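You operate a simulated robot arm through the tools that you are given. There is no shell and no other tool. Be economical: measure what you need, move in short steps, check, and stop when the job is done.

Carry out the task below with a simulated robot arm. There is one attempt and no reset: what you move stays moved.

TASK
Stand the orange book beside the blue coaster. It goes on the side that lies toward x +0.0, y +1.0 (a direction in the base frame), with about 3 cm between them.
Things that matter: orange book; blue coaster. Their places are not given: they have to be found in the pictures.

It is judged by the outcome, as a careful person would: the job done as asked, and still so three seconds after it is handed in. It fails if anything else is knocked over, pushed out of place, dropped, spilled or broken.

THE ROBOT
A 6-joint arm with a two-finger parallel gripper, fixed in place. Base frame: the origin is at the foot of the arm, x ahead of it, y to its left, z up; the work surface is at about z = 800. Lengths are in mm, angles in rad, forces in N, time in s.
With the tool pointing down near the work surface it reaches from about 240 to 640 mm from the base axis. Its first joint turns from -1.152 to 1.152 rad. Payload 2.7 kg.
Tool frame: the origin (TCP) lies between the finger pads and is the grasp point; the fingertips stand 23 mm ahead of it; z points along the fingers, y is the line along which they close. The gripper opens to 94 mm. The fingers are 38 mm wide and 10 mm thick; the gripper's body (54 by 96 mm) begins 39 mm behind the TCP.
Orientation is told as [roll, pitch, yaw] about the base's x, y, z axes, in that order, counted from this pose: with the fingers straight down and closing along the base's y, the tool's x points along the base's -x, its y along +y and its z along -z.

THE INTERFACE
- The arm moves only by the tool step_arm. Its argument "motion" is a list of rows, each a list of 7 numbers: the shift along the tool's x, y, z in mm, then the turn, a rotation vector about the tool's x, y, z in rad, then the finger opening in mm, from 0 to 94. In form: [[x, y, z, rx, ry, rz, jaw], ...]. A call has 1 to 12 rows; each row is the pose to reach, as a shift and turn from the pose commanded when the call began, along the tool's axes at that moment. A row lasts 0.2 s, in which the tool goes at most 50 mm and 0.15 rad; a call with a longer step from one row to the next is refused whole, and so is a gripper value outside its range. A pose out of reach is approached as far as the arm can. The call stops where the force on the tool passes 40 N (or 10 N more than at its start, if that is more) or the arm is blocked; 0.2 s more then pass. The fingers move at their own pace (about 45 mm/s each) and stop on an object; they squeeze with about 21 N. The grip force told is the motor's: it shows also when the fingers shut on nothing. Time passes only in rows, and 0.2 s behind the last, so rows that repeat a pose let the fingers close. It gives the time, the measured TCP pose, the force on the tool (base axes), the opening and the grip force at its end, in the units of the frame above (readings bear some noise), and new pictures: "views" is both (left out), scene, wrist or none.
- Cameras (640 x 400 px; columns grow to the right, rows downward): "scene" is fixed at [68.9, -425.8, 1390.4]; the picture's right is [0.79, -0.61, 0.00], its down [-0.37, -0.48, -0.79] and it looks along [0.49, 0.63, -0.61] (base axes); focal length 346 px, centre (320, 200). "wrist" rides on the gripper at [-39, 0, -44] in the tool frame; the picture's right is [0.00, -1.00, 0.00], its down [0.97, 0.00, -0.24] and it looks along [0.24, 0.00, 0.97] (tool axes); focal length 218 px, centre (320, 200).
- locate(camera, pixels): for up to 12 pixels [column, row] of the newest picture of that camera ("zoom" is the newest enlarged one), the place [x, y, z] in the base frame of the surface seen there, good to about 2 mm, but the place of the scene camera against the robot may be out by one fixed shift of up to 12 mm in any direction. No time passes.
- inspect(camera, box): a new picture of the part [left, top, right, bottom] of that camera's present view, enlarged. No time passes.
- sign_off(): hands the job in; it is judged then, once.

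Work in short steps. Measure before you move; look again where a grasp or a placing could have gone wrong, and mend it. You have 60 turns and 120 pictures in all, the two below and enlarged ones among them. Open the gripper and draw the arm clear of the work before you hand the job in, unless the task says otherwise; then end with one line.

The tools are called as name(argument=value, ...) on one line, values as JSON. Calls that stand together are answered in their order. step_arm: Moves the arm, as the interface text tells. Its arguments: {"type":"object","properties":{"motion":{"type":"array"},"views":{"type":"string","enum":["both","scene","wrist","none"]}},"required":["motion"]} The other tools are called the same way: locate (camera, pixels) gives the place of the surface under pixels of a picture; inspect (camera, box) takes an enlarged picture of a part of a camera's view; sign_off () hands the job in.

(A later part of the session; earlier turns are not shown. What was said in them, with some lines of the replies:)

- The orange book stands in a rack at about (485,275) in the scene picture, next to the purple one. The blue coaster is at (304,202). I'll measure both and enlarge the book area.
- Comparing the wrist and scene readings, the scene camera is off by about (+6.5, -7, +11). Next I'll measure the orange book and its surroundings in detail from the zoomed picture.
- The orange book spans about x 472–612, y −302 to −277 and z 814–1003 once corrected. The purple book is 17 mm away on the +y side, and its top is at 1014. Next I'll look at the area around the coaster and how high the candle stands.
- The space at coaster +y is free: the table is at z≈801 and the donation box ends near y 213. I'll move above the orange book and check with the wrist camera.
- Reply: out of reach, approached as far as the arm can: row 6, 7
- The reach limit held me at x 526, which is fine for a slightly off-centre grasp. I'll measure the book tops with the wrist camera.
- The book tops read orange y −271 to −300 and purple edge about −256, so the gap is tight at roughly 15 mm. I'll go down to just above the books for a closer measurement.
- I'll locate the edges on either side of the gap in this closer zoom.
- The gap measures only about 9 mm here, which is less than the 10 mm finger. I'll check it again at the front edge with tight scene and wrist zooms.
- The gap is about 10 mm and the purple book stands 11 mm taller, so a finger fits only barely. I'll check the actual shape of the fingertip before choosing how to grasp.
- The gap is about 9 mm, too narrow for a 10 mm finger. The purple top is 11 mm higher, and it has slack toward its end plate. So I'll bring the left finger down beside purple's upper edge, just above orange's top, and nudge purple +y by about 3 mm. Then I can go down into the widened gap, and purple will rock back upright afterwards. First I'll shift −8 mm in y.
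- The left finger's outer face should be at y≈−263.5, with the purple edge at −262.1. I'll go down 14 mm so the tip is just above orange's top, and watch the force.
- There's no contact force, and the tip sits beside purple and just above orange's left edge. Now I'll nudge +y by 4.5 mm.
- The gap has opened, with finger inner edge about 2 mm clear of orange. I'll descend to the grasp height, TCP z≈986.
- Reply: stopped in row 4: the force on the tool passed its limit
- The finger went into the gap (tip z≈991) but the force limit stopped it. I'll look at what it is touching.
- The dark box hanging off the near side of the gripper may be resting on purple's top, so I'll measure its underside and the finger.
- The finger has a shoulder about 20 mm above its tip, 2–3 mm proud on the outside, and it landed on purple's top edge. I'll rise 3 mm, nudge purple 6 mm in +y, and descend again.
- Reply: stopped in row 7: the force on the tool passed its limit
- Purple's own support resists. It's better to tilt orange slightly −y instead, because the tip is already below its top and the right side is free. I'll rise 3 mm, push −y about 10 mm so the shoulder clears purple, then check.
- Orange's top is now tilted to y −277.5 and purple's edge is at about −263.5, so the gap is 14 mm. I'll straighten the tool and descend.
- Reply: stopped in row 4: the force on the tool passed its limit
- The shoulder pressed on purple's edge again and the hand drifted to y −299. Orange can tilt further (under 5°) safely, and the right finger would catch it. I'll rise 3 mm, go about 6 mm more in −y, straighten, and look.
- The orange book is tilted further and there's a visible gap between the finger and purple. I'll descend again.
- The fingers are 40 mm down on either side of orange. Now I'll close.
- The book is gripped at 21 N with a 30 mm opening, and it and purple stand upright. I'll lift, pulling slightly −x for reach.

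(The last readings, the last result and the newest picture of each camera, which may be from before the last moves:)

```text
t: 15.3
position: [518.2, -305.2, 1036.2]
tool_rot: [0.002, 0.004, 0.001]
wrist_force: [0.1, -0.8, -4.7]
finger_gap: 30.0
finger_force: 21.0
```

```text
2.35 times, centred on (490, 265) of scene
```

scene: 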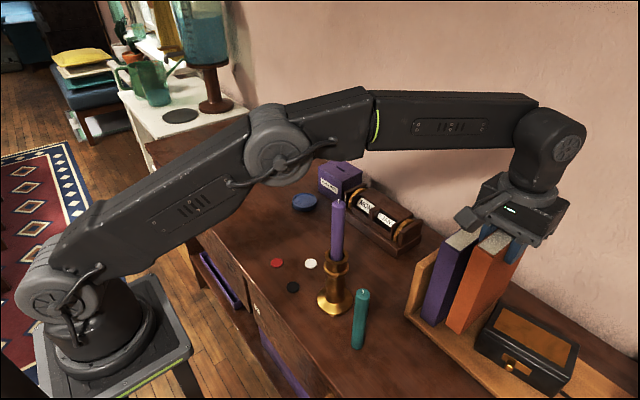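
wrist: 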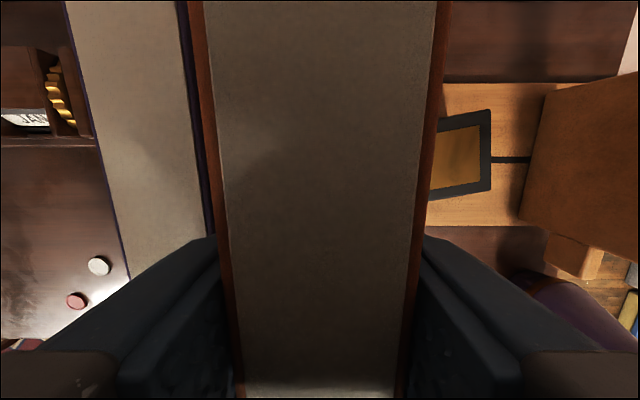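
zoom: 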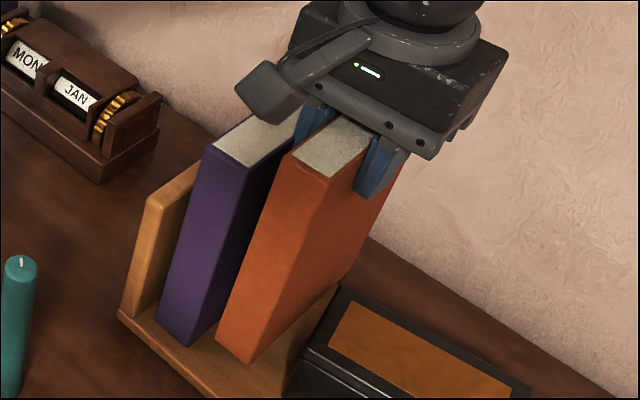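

The book is lifted securely (about 4 N) with purple undisturbed. I'll keep lifting, drawing back in x.

step_arm(motion=[[8, 0, -30, 0, 0, 0, 20], [16, 0, -60, 0, 0, 0, 20], [25, 0, -90, 0, 0, 0, 20], [34, 0, -120, 0, 0, 0, 20], [44, 0, -150, 0, 0, 0, 20], [53, 0, -180, 0, 0, 0, 20], [53, 0, -190, 0, 0, 0, 20], [53, 0, -190, 0, 0, 0, 20]])

```text
t: 17.1
position: [455.6, -298.8, 1219.7]
tool_rot: [0.002, 0.003, -0.001]
wrist_force: [-0.1, 0.0, -5.3]
finger_gap: 30.0
finger_force: 21.1
out of reach, approached as far as the arm can: row 6, 7, 8
```

scene: 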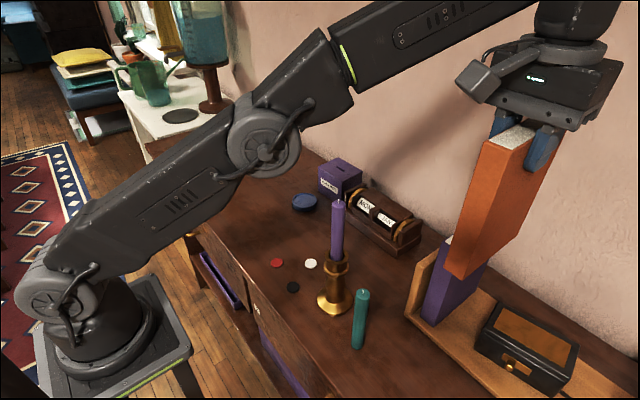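
wrist: 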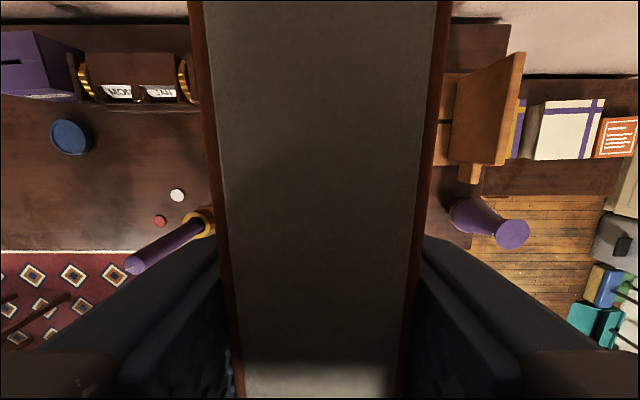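

The bottom clears purple by about 30 mm. I'll re-measure the coaster from this view and carry the book in +y, keeping x away from the candle (x 367).

locate(camera="wrist", pixels=[[70, 137], [52, 135], [91, 139], [70, 121], [73, 153], [60, 148], [84, 126], [57, 125], [86, 150]])

step_arm(motion=[[0, 35, 0, 0, 0, 0, 20], [0, 80, 0, 0, 0, 0, 20], [-20, 120, 0, 0, 0, 0, 20], [-35, 160, 0, 0, 0, 0, 20], [-45, 205, 0, 0, 0, 0, 20], [-45, 250, 0, 0, 0, 0, 20], [-45, 295, 0, 0, 0, 0, 20], [-45, 340, 0, 0, 0, 0, 20], [-45, 385, 0, 0, 0, 0, 20], [-40, 430, 0, 0, 0, 0, 20], [-30, 475, 0, 0, 0, 0, 20], [-30, 475, 0, 0, 0, 0, 20]])

```text
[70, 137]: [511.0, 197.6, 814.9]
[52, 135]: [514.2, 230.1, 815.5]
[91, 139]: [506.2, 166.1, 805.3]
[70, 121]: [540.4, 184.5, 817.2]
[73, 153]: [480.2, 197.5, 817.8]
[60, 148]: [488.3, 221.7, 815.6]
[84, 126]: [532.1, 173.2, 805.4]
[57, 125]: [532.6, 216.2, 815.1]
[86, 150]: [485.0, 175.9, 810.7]
```

```text
t: 19.7
position: [487.0, 174.7, 1220.4]
tool_rot: [0.001, 0.001, -0.002]
wrist_force: [-0.7, 0.4, -4.9]
finger_gap: 30.0
finger_force: 21.0
```

scene: 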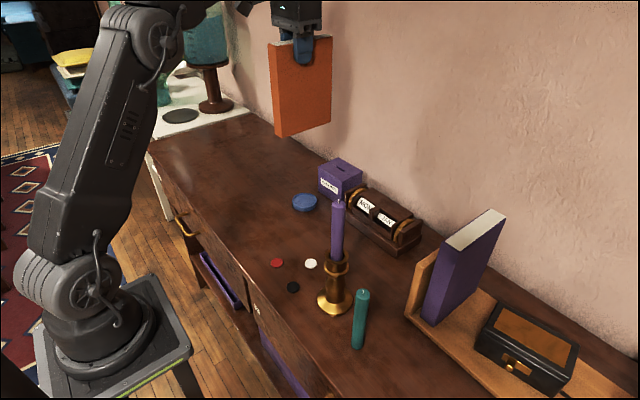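
wrist: 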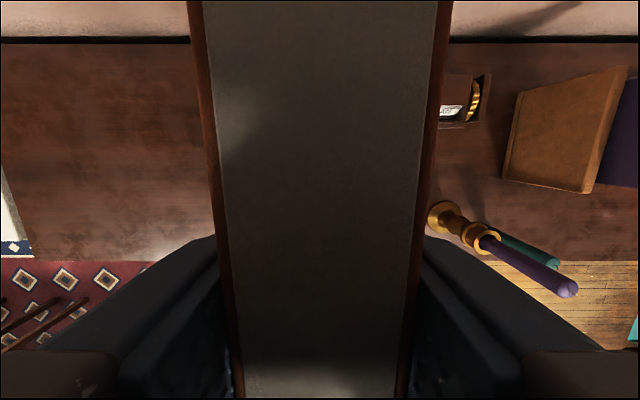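

The carry is fine: purple is still upright and the coaster is untouched, centred at (511, 198) with its +y edge at about y 231.5. The target book centre is (511, 276), so TCP (499, 276). I'll move over and come partway down.

step_arm(motion=[[6, 34, 0, 0, 0, 0, 20], [12, 68, 0, 0, 0, 0, 20], [20, 101.3, 10, 0, 0, 0, 20], [15, 101.3, 50, 0, 0, 0, 20], [8, 101.3, 90, 0, 0, 0, 20], [0, 101.3, 130, 0, 0, 0, 20], [-6, 101.3, 165, 0, 0, 0, 20], [-12, 101.3, 195, 0, 0, 0, 20], [-12, 101.3, 205, 0, 0, 0, 20], [-12, 101.3, 205, 0, 0, 0, 20]])

```text
t: 21.9
position: [497.6, 277.2, 1013.1]
tool_rot: [0.002, 0.004, 0.001]
wrist_force: [0.0, -0.2, -3.9]
finger_gap: 29.9
finger_force: 20.4
```

scene: 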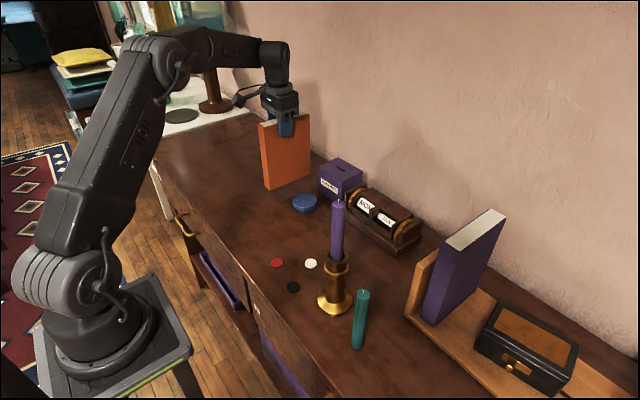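
wrist: 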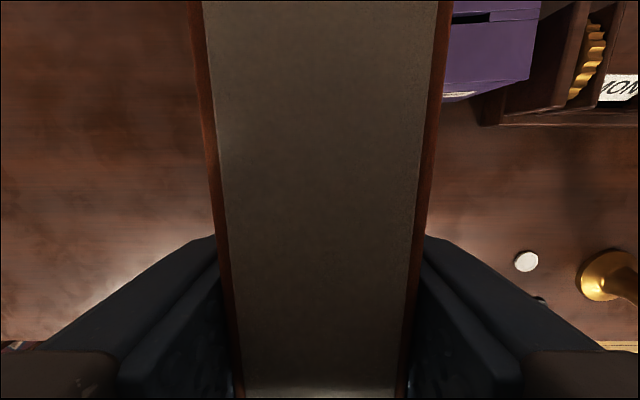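

The book is hovering about 40 mm up. I'll measure it against the coaster in the scene frame.

inspect(camera="scene", box=[240, 90, 360, 220])

```text
3.08 times, centred on (300, 155) of scene
```

zoom: 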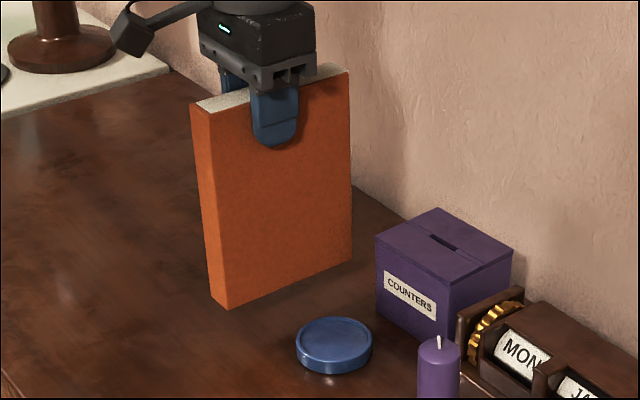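

locate(camera="zoom", pixels=[[230, 305], [345, 258], [218, 120], [343, 85], [215, 295], [197, 120], [300, 200], [335, 320], [300, 342], [370, 342], [335, 340], [222, 300]])

```text
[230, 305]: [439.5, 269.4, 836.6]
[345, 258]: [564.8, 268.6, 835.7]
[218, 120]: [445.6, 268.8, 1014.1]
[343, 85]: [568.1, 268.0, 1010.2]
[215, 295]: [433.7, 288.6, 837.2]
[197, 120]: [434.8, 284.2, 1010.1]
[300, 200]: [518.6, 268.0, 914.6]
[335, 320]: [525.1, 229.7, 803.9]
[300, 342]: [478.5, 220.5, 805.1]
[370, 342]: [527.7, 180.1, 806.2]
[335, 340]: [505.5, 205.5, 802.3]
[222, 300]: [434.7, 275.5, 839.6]
```

The gap is about 30 mm and the book hangs upright, centred at x≈508. I'll lower it gently until contact.

step_arm(motion=[[0, 0, 12, 0, 0, 0, 20], [0, 0, 24, 0, 0, 0, 20], [0, 0, 33, 0, 0, 0, 20], [0, 0, 36, 0, 0, 0, 20], [0, 0, 38, 0, 0, 0, 20], [0, 0, 38, 0, 0, 0, 20]])

inspect(camera="scene", box=[240, 100, 360, 230])

```text
t: 23.3
position: [497.7, 277.3, 976.0]
tool_rot: [0.002, 0.005, 0.0]
wrist_force: [-0.2, -0.5, -5.4]
finger_gap: 29.9
finger_force: 20.4
```

scene: 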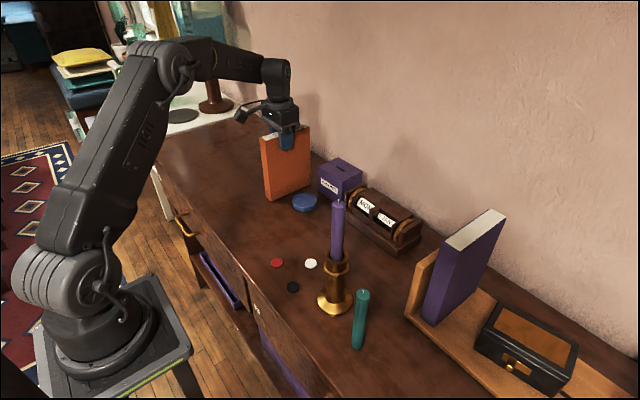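
wrist: 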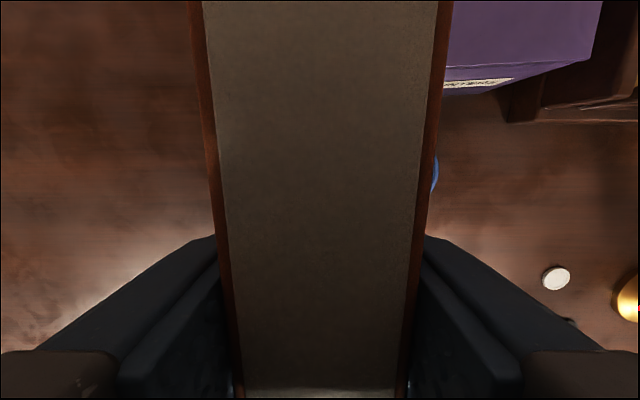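

```text
3.08 times, centred on (300, 165) of scene
```

zoom: 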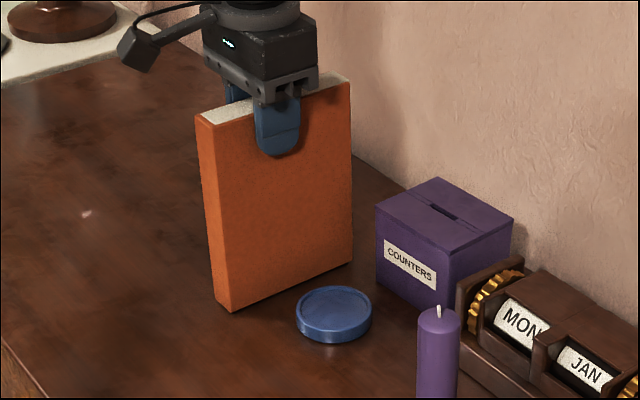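

There's no contact yet (−5.4 N is just the weight). I'll go down in 1 mm steps and watch the force.

step_arm(motion=[[0, 0, 1, 0, 0, 0, 20], [0, 0, 2, 0, 0, 0, 20], [0, 0, 3, 0, 0, 0, 20], [0, 0, 4, 0, 0, 0, 20], [0, 0, 4, 0, 0, 0, 20]], views="none")

```text
t: 24.5
position: [497.2, 277.5, 974.5]
tool_rot: [0.001, 0.0, 0.0]
wrist_force: [-0.9, -0.4, 3.9]
finger_gap: 30.1
finger_force: 21.1
```

The book is on the table: the force reversed to +3.9 N. I'll ease the pressure and open slowly to 50 mm.

step_arm(motion=[[0, 0, -1, 0, 0, 0, 26], [0, 0, -1, 0, 0, 0, 31], [0, 0, -1, 0, 0, 0, 36], [0, 0, -1, 0, 0, 0, 43], [0, 0, -1, 0, 0, 0, 50], [0, 0, -1, 0, 0, 0, 50]])

inspect(camera="scene", box=[240, 100, 360, 230])

```text
t: 25.9
position: [497.0, 277.3, 974.0]
tool_rot: [0.0, 0.004, 0.0]
wrist_force: [-0.8, 0.8, -0.4]
finger_gap: 49.9
finger_force: 0.0
```

scene: 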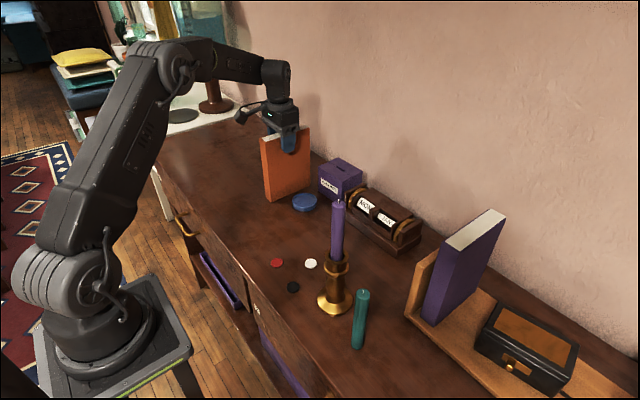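
wrist: 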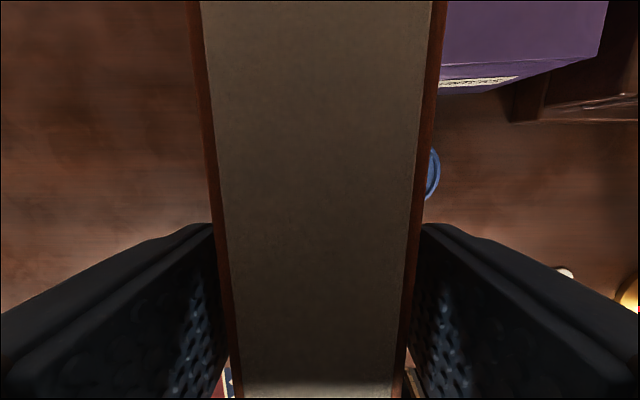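

```text
3.08 times, centred on (300, 165) of scene
```

zoom: 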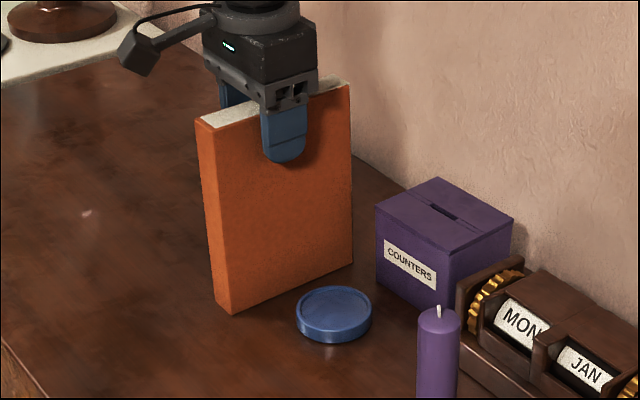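

The book stands by itself. I'll raise straight up and draw back clear of it.

step_arm(motion=[[0, 0, -15, 0, 0, 0, 52], [0, 0, -35, 0, 0, 0, 52], [0, 0, -65, 0, 0, 0, 52], [0, 0, -100, 0, 0, 0, 52], [20, 0, -130, 0, 0, 0, 52], [55, 0, -150, 0, 0, 0, 52], [100, 0, -160, 0, 0, 0, 52], [100, 0, -160, 0, 0, 0, 52]])

inspect(camera="scene", box=[240, 100, 360, 230])

```text
t: 27.7
position: [396.2, 275.4, 1134.0]
tool_rot: [0.002, 0.004, 0.0]
wrist_force: [-0.2, 0.5, 0.0]
finger_gap: 52.0
finger_force: 0.1
```

scene: 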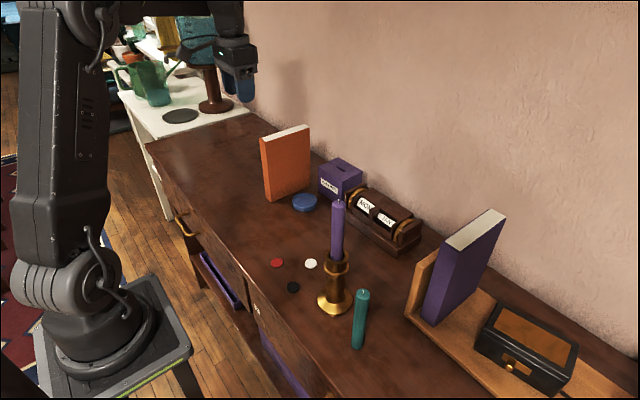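
wrist: 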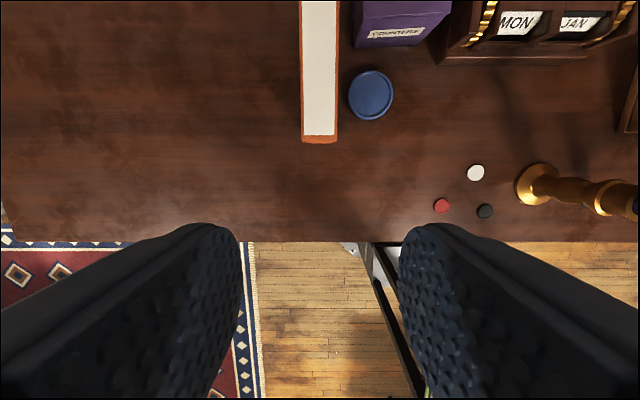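

```text
3.08 times, centred on (300, 165) of scene
```

zoom: 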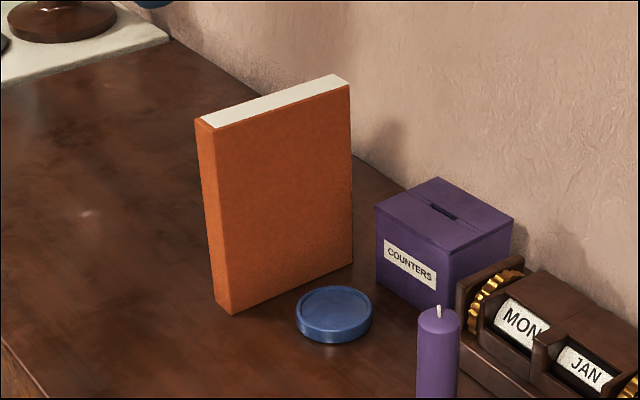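

The book stands upright. One last check of the gap and of the purple book's position.

locate(camera="wrist", pixels=[[350, 98], [371, 97], [391, 97], [337, 134], [303, 134], [334, 60]])

locate(camera="zoom", pixels=[[236, 307], [345, 260], [300, 318], [225, 130], [345, 95], [317, 300]])

locate(camera="scene", pixels=[[448, 240], [455, 244], [436, 322], [425, 312], [490, 260], [450, 300]])

```text
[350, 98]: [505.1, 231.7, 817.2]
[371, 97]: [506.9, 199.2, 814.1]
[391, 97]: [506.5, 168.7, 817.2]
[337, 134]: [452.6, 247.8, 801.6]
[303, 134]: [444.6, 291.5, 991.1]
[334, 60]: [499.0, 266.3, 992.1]
```

```text
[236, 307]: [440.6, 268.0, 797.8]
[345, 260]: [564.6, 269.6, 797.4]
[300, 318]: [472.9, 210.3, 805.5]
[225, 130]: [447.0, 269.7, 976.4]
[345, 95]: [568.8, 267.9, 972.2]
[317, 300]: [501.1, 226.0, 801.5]
```

```text
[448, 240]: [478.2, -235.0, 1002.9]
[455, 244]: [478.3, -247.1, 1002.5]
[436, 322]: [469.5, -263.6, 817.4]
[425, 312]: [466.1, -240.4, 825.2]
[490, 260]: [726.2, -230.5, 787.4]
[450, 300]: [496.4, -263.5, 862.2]
```

inspect(camera="scene", box=[400, 195, 520, 340])

```text
2.76 times, centred on (460, 268) of scene
```

zoom: 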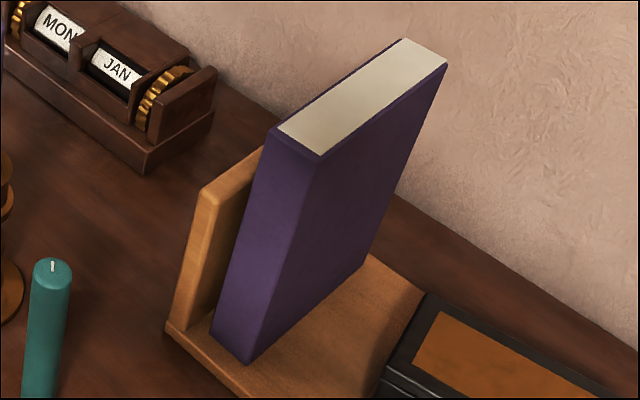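

locate(camera="zoom", pixels=[[276, 132], [316, 160], [322, 160], [440, 75], [248, 355], [260, 345], [215, 330], [355, 265], [204, 315], [310, 250]])

```text
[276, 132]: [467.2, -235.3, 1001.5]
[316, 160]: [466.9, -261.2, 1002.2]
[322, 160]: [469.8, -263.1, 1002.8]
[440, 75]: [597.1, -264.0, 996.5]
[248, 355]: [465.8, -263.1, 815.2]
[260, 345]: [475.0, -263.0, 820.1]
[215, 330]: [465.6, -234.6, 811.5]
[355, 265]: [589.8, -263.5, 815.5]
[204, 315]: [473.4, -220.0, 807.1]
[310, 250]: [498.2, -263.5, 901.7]
```

The orange book is standing with about 30 mm to the coaster. Purple stands upright but slid about 6 mm in −y while I worked the finger in. Both its sides are now free, so I'll put it back with a clean grasp, starting by moving over it.

step_arm(motion=[[-9, -48, 0, 0, 0, 0, 60], [-18, -96, 0, 0, 0, 0, 66], [-27, -144, 0, 0, 0, 0, 66], [-36, -192, 0, 0, 0, 0, 66], [-45, -240, 0, 0, 0, 0, 66], [-54, -288, 0, 0, 0, 0, 66], [-63, -336, 0, 0, 0, 0, 66], [-72, -384, 0, 0, 0, 0, 66], [-81, -432, 0, 0, 0, 0, 66], [-92, -480, 0, 0, 0, 0, 66], [-104, -528, 0, 0, 0, 0, 66], [-104, -530, 0, 0, 0, 0, 66]], views="none")

step_arm(motion=[[-10, 0, 40, 0, 0, 0, 66], [-28, 0, 80, 0, 0, 0, 66], [-28, 0, 80, 0, 0, 0, 66]])

```text
t: 30.3
position: [502.4, -254.4, 1133.6]
tool_rot: [0.002, 0.002, 0.001]
wrist_force: [0.0, -0.2, -0.3]
finger_gap: 66.0
finger_force: 0.1
```

```text
t: 31.1
position: [528.8, -253.2, 1052.2]
tool_rot: [0.002, 0.004, -0.002]
wrist_force: [0.6, 0.1, 0.5]
finger_gap: 66.0
finger_force: 0.1
```

scene: 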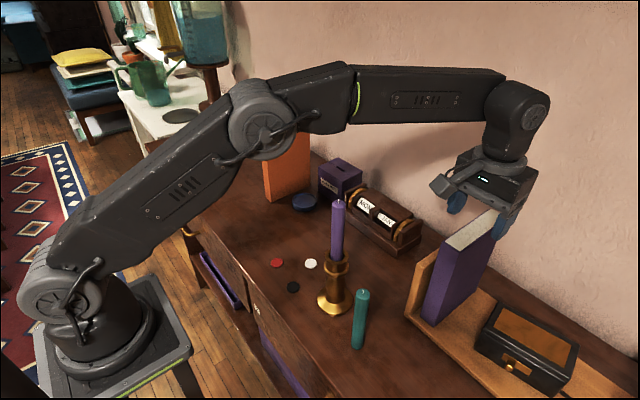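
wrist: 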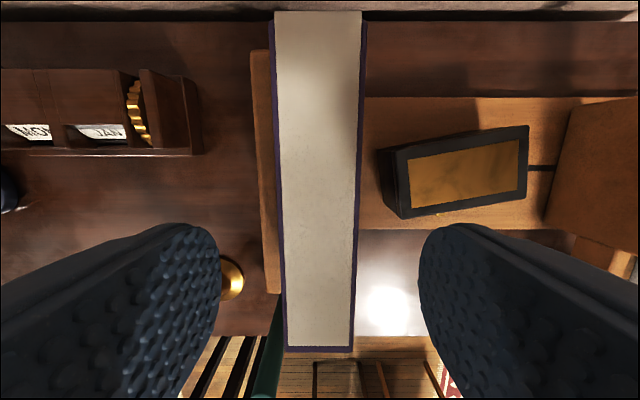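

locate(camera="wrist", pixels=[[261, 100], [265, 200], [270, 270], [270, 100], [357, 60], [352, 300], [281, 60], [290, 300]])

```text
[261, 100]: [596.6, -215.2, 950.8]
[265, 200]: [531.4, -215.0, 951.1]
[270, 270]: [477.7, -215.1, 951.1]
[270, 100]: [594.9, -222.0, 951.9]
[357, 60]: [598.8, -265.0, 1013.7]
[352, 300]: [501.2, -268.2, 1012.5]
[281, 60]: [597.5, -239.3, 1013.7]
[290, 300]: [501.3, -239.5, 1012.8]
```

The plate's top is at 951, well below the fingertips at my grasp height of 974. I'll descend and close on purple.

step_arm(motion=[[0, 0, 15, 0, 0, 0, 66], [0, 0, 30, 0, 0, 0, 66], [0, 0, 45, 0, 0, 0, 66], [0, 0, 55, 0, 0, 0, 60], [0, 0, 55, 0, 0, 0, 50], [0, 0, 55, 0, 0, 0, 42], [0, 0, 55, 0, 0, 0, 36], [0, 0, 55, 0, 0, 0, 28], [0, 0, 55, 0, 0, 0, 24], [0, 0, 55, 0, 0, 0, 24]], views="wrist")

```text
t: 33.3
position: [529.3, -253.0, 998.3]
tool_rot: [0.003, 0.004, 0.002]
wrist_force: [-0.3, 0.9, 0.0]
finger_gap: 34.1
finger_force: 21.2
```

wrist: 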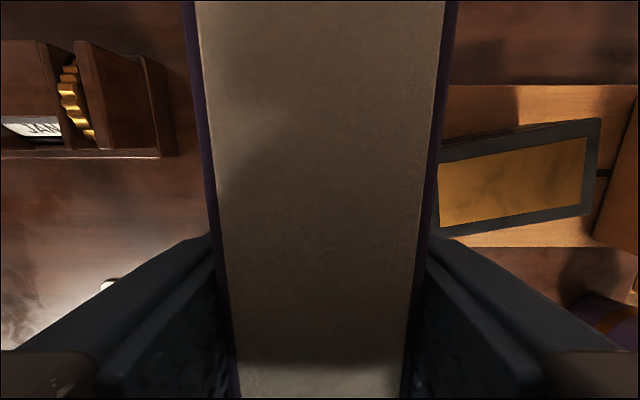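

Purple is gripped. I'll lift it 4 mm, shift +6.5 mm in y, and lower it again.

step_arm(motion=[[0, 0, -2, 0, 0, 0, 24], [0, 0, -5, 0, 0, 0, 24], [0, 3, -5, 0, 0, 0, 24], [0, 6.5, -5, 0, 0, 0, 24], [0, 6.5, -5, 0, 0, 0, 24], [0, 6.5, -3, 0, 0, 0, 24], [0, 6.5, -1, 0, 0, 0, 24], [0, 6.5, 0.5, 0, 0, 0, 24], [0, 6.5, 0.5, 0, 0, 0, 24]], views="scene")

```text
t: 35.3
position: [529.0, -245.9, 997.9]
tool_rot: [0.002, 0.002, 0.0]
wrist_force: [-1.5, 1.1, 2.3]
finger_gap: 33.9
finger_force: 21.2
```

scene: 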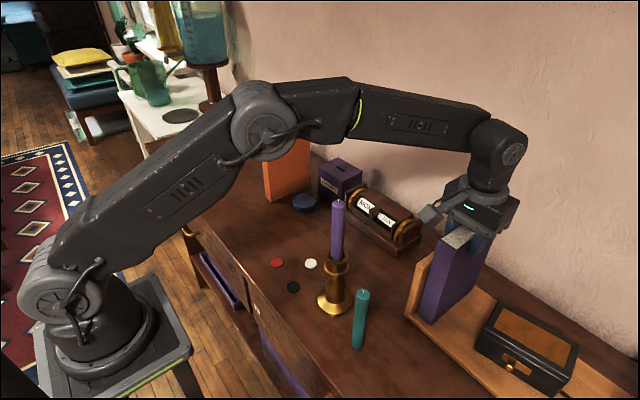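

It's set down (+2.3 N). I'll open slowly, rise straight up and withdraw.

step_arm(motion=[[0, 0, 0, 0, 0, 0, 32], [0, 0, 0, 0, 0, 0, 40], [0, 0, 0, 0, 0, 0, 50], [0, 0, 0, 0, 0, 0, 56], [0, 0, -15, 0, 0, 0, 56], [0, 0, -35, 0, 0, 0, 56], [2, 0, -65, 0, 0, 0, 56], [20, 0, -95, 0, 0, 0, 56], [50, 5, -125, 0, 0, 0, 56], [90, 15, -150, 0, 0, 0, 56], [100, 50, -170, 0, 0, 0, 56], [100, 80, -170, 0, 0, 0, 56]])

inspect(camera="scene", box=[400, 195, 520, 340])

```text
t: 37.9
position: [429.0, -165.9, 1168.1]
tool_rot: [0.0, 0.002, -0.001]
wrist_force: [0.2, -0.1, 0.5]
finger_gap: 55.6
finger_force: 0.1
```

scene: 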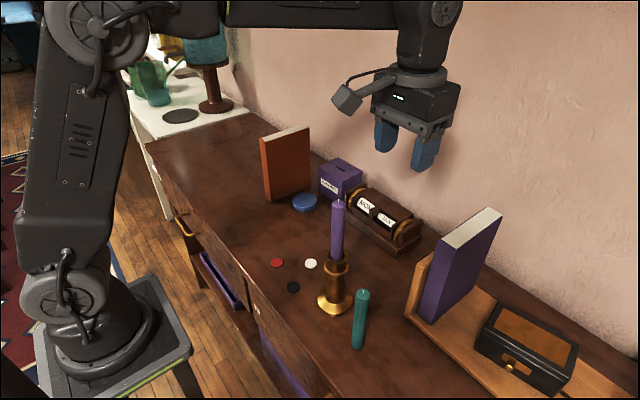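
wrist: 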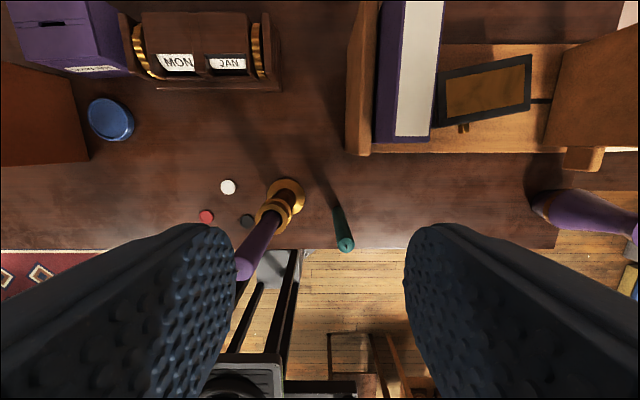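

```text
2.76 times, centred on (460, 268) of scene
```

zoom: 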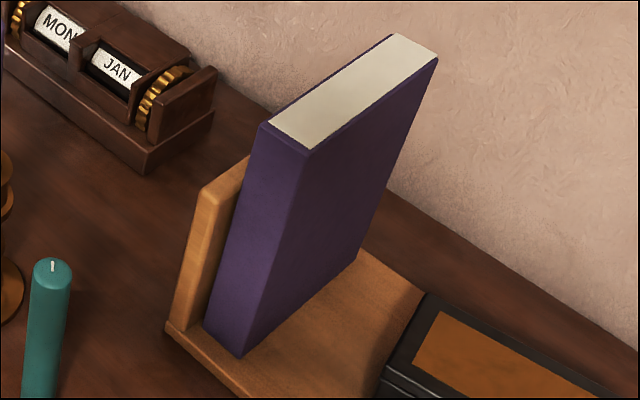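

The purple book is back in its original place and upright. The orange book stands beside the coaster, nothing else has moved, and the arm is clear with the gripper open.

sign_off()

```text
The job is handed in.
```

The orange book now stands upright on the +y side of the blue coaster, about 3 cm from it; the purple book slid about 6 mm while I freed the orange one, so I set it back in place, and nothing else appears to have moved.
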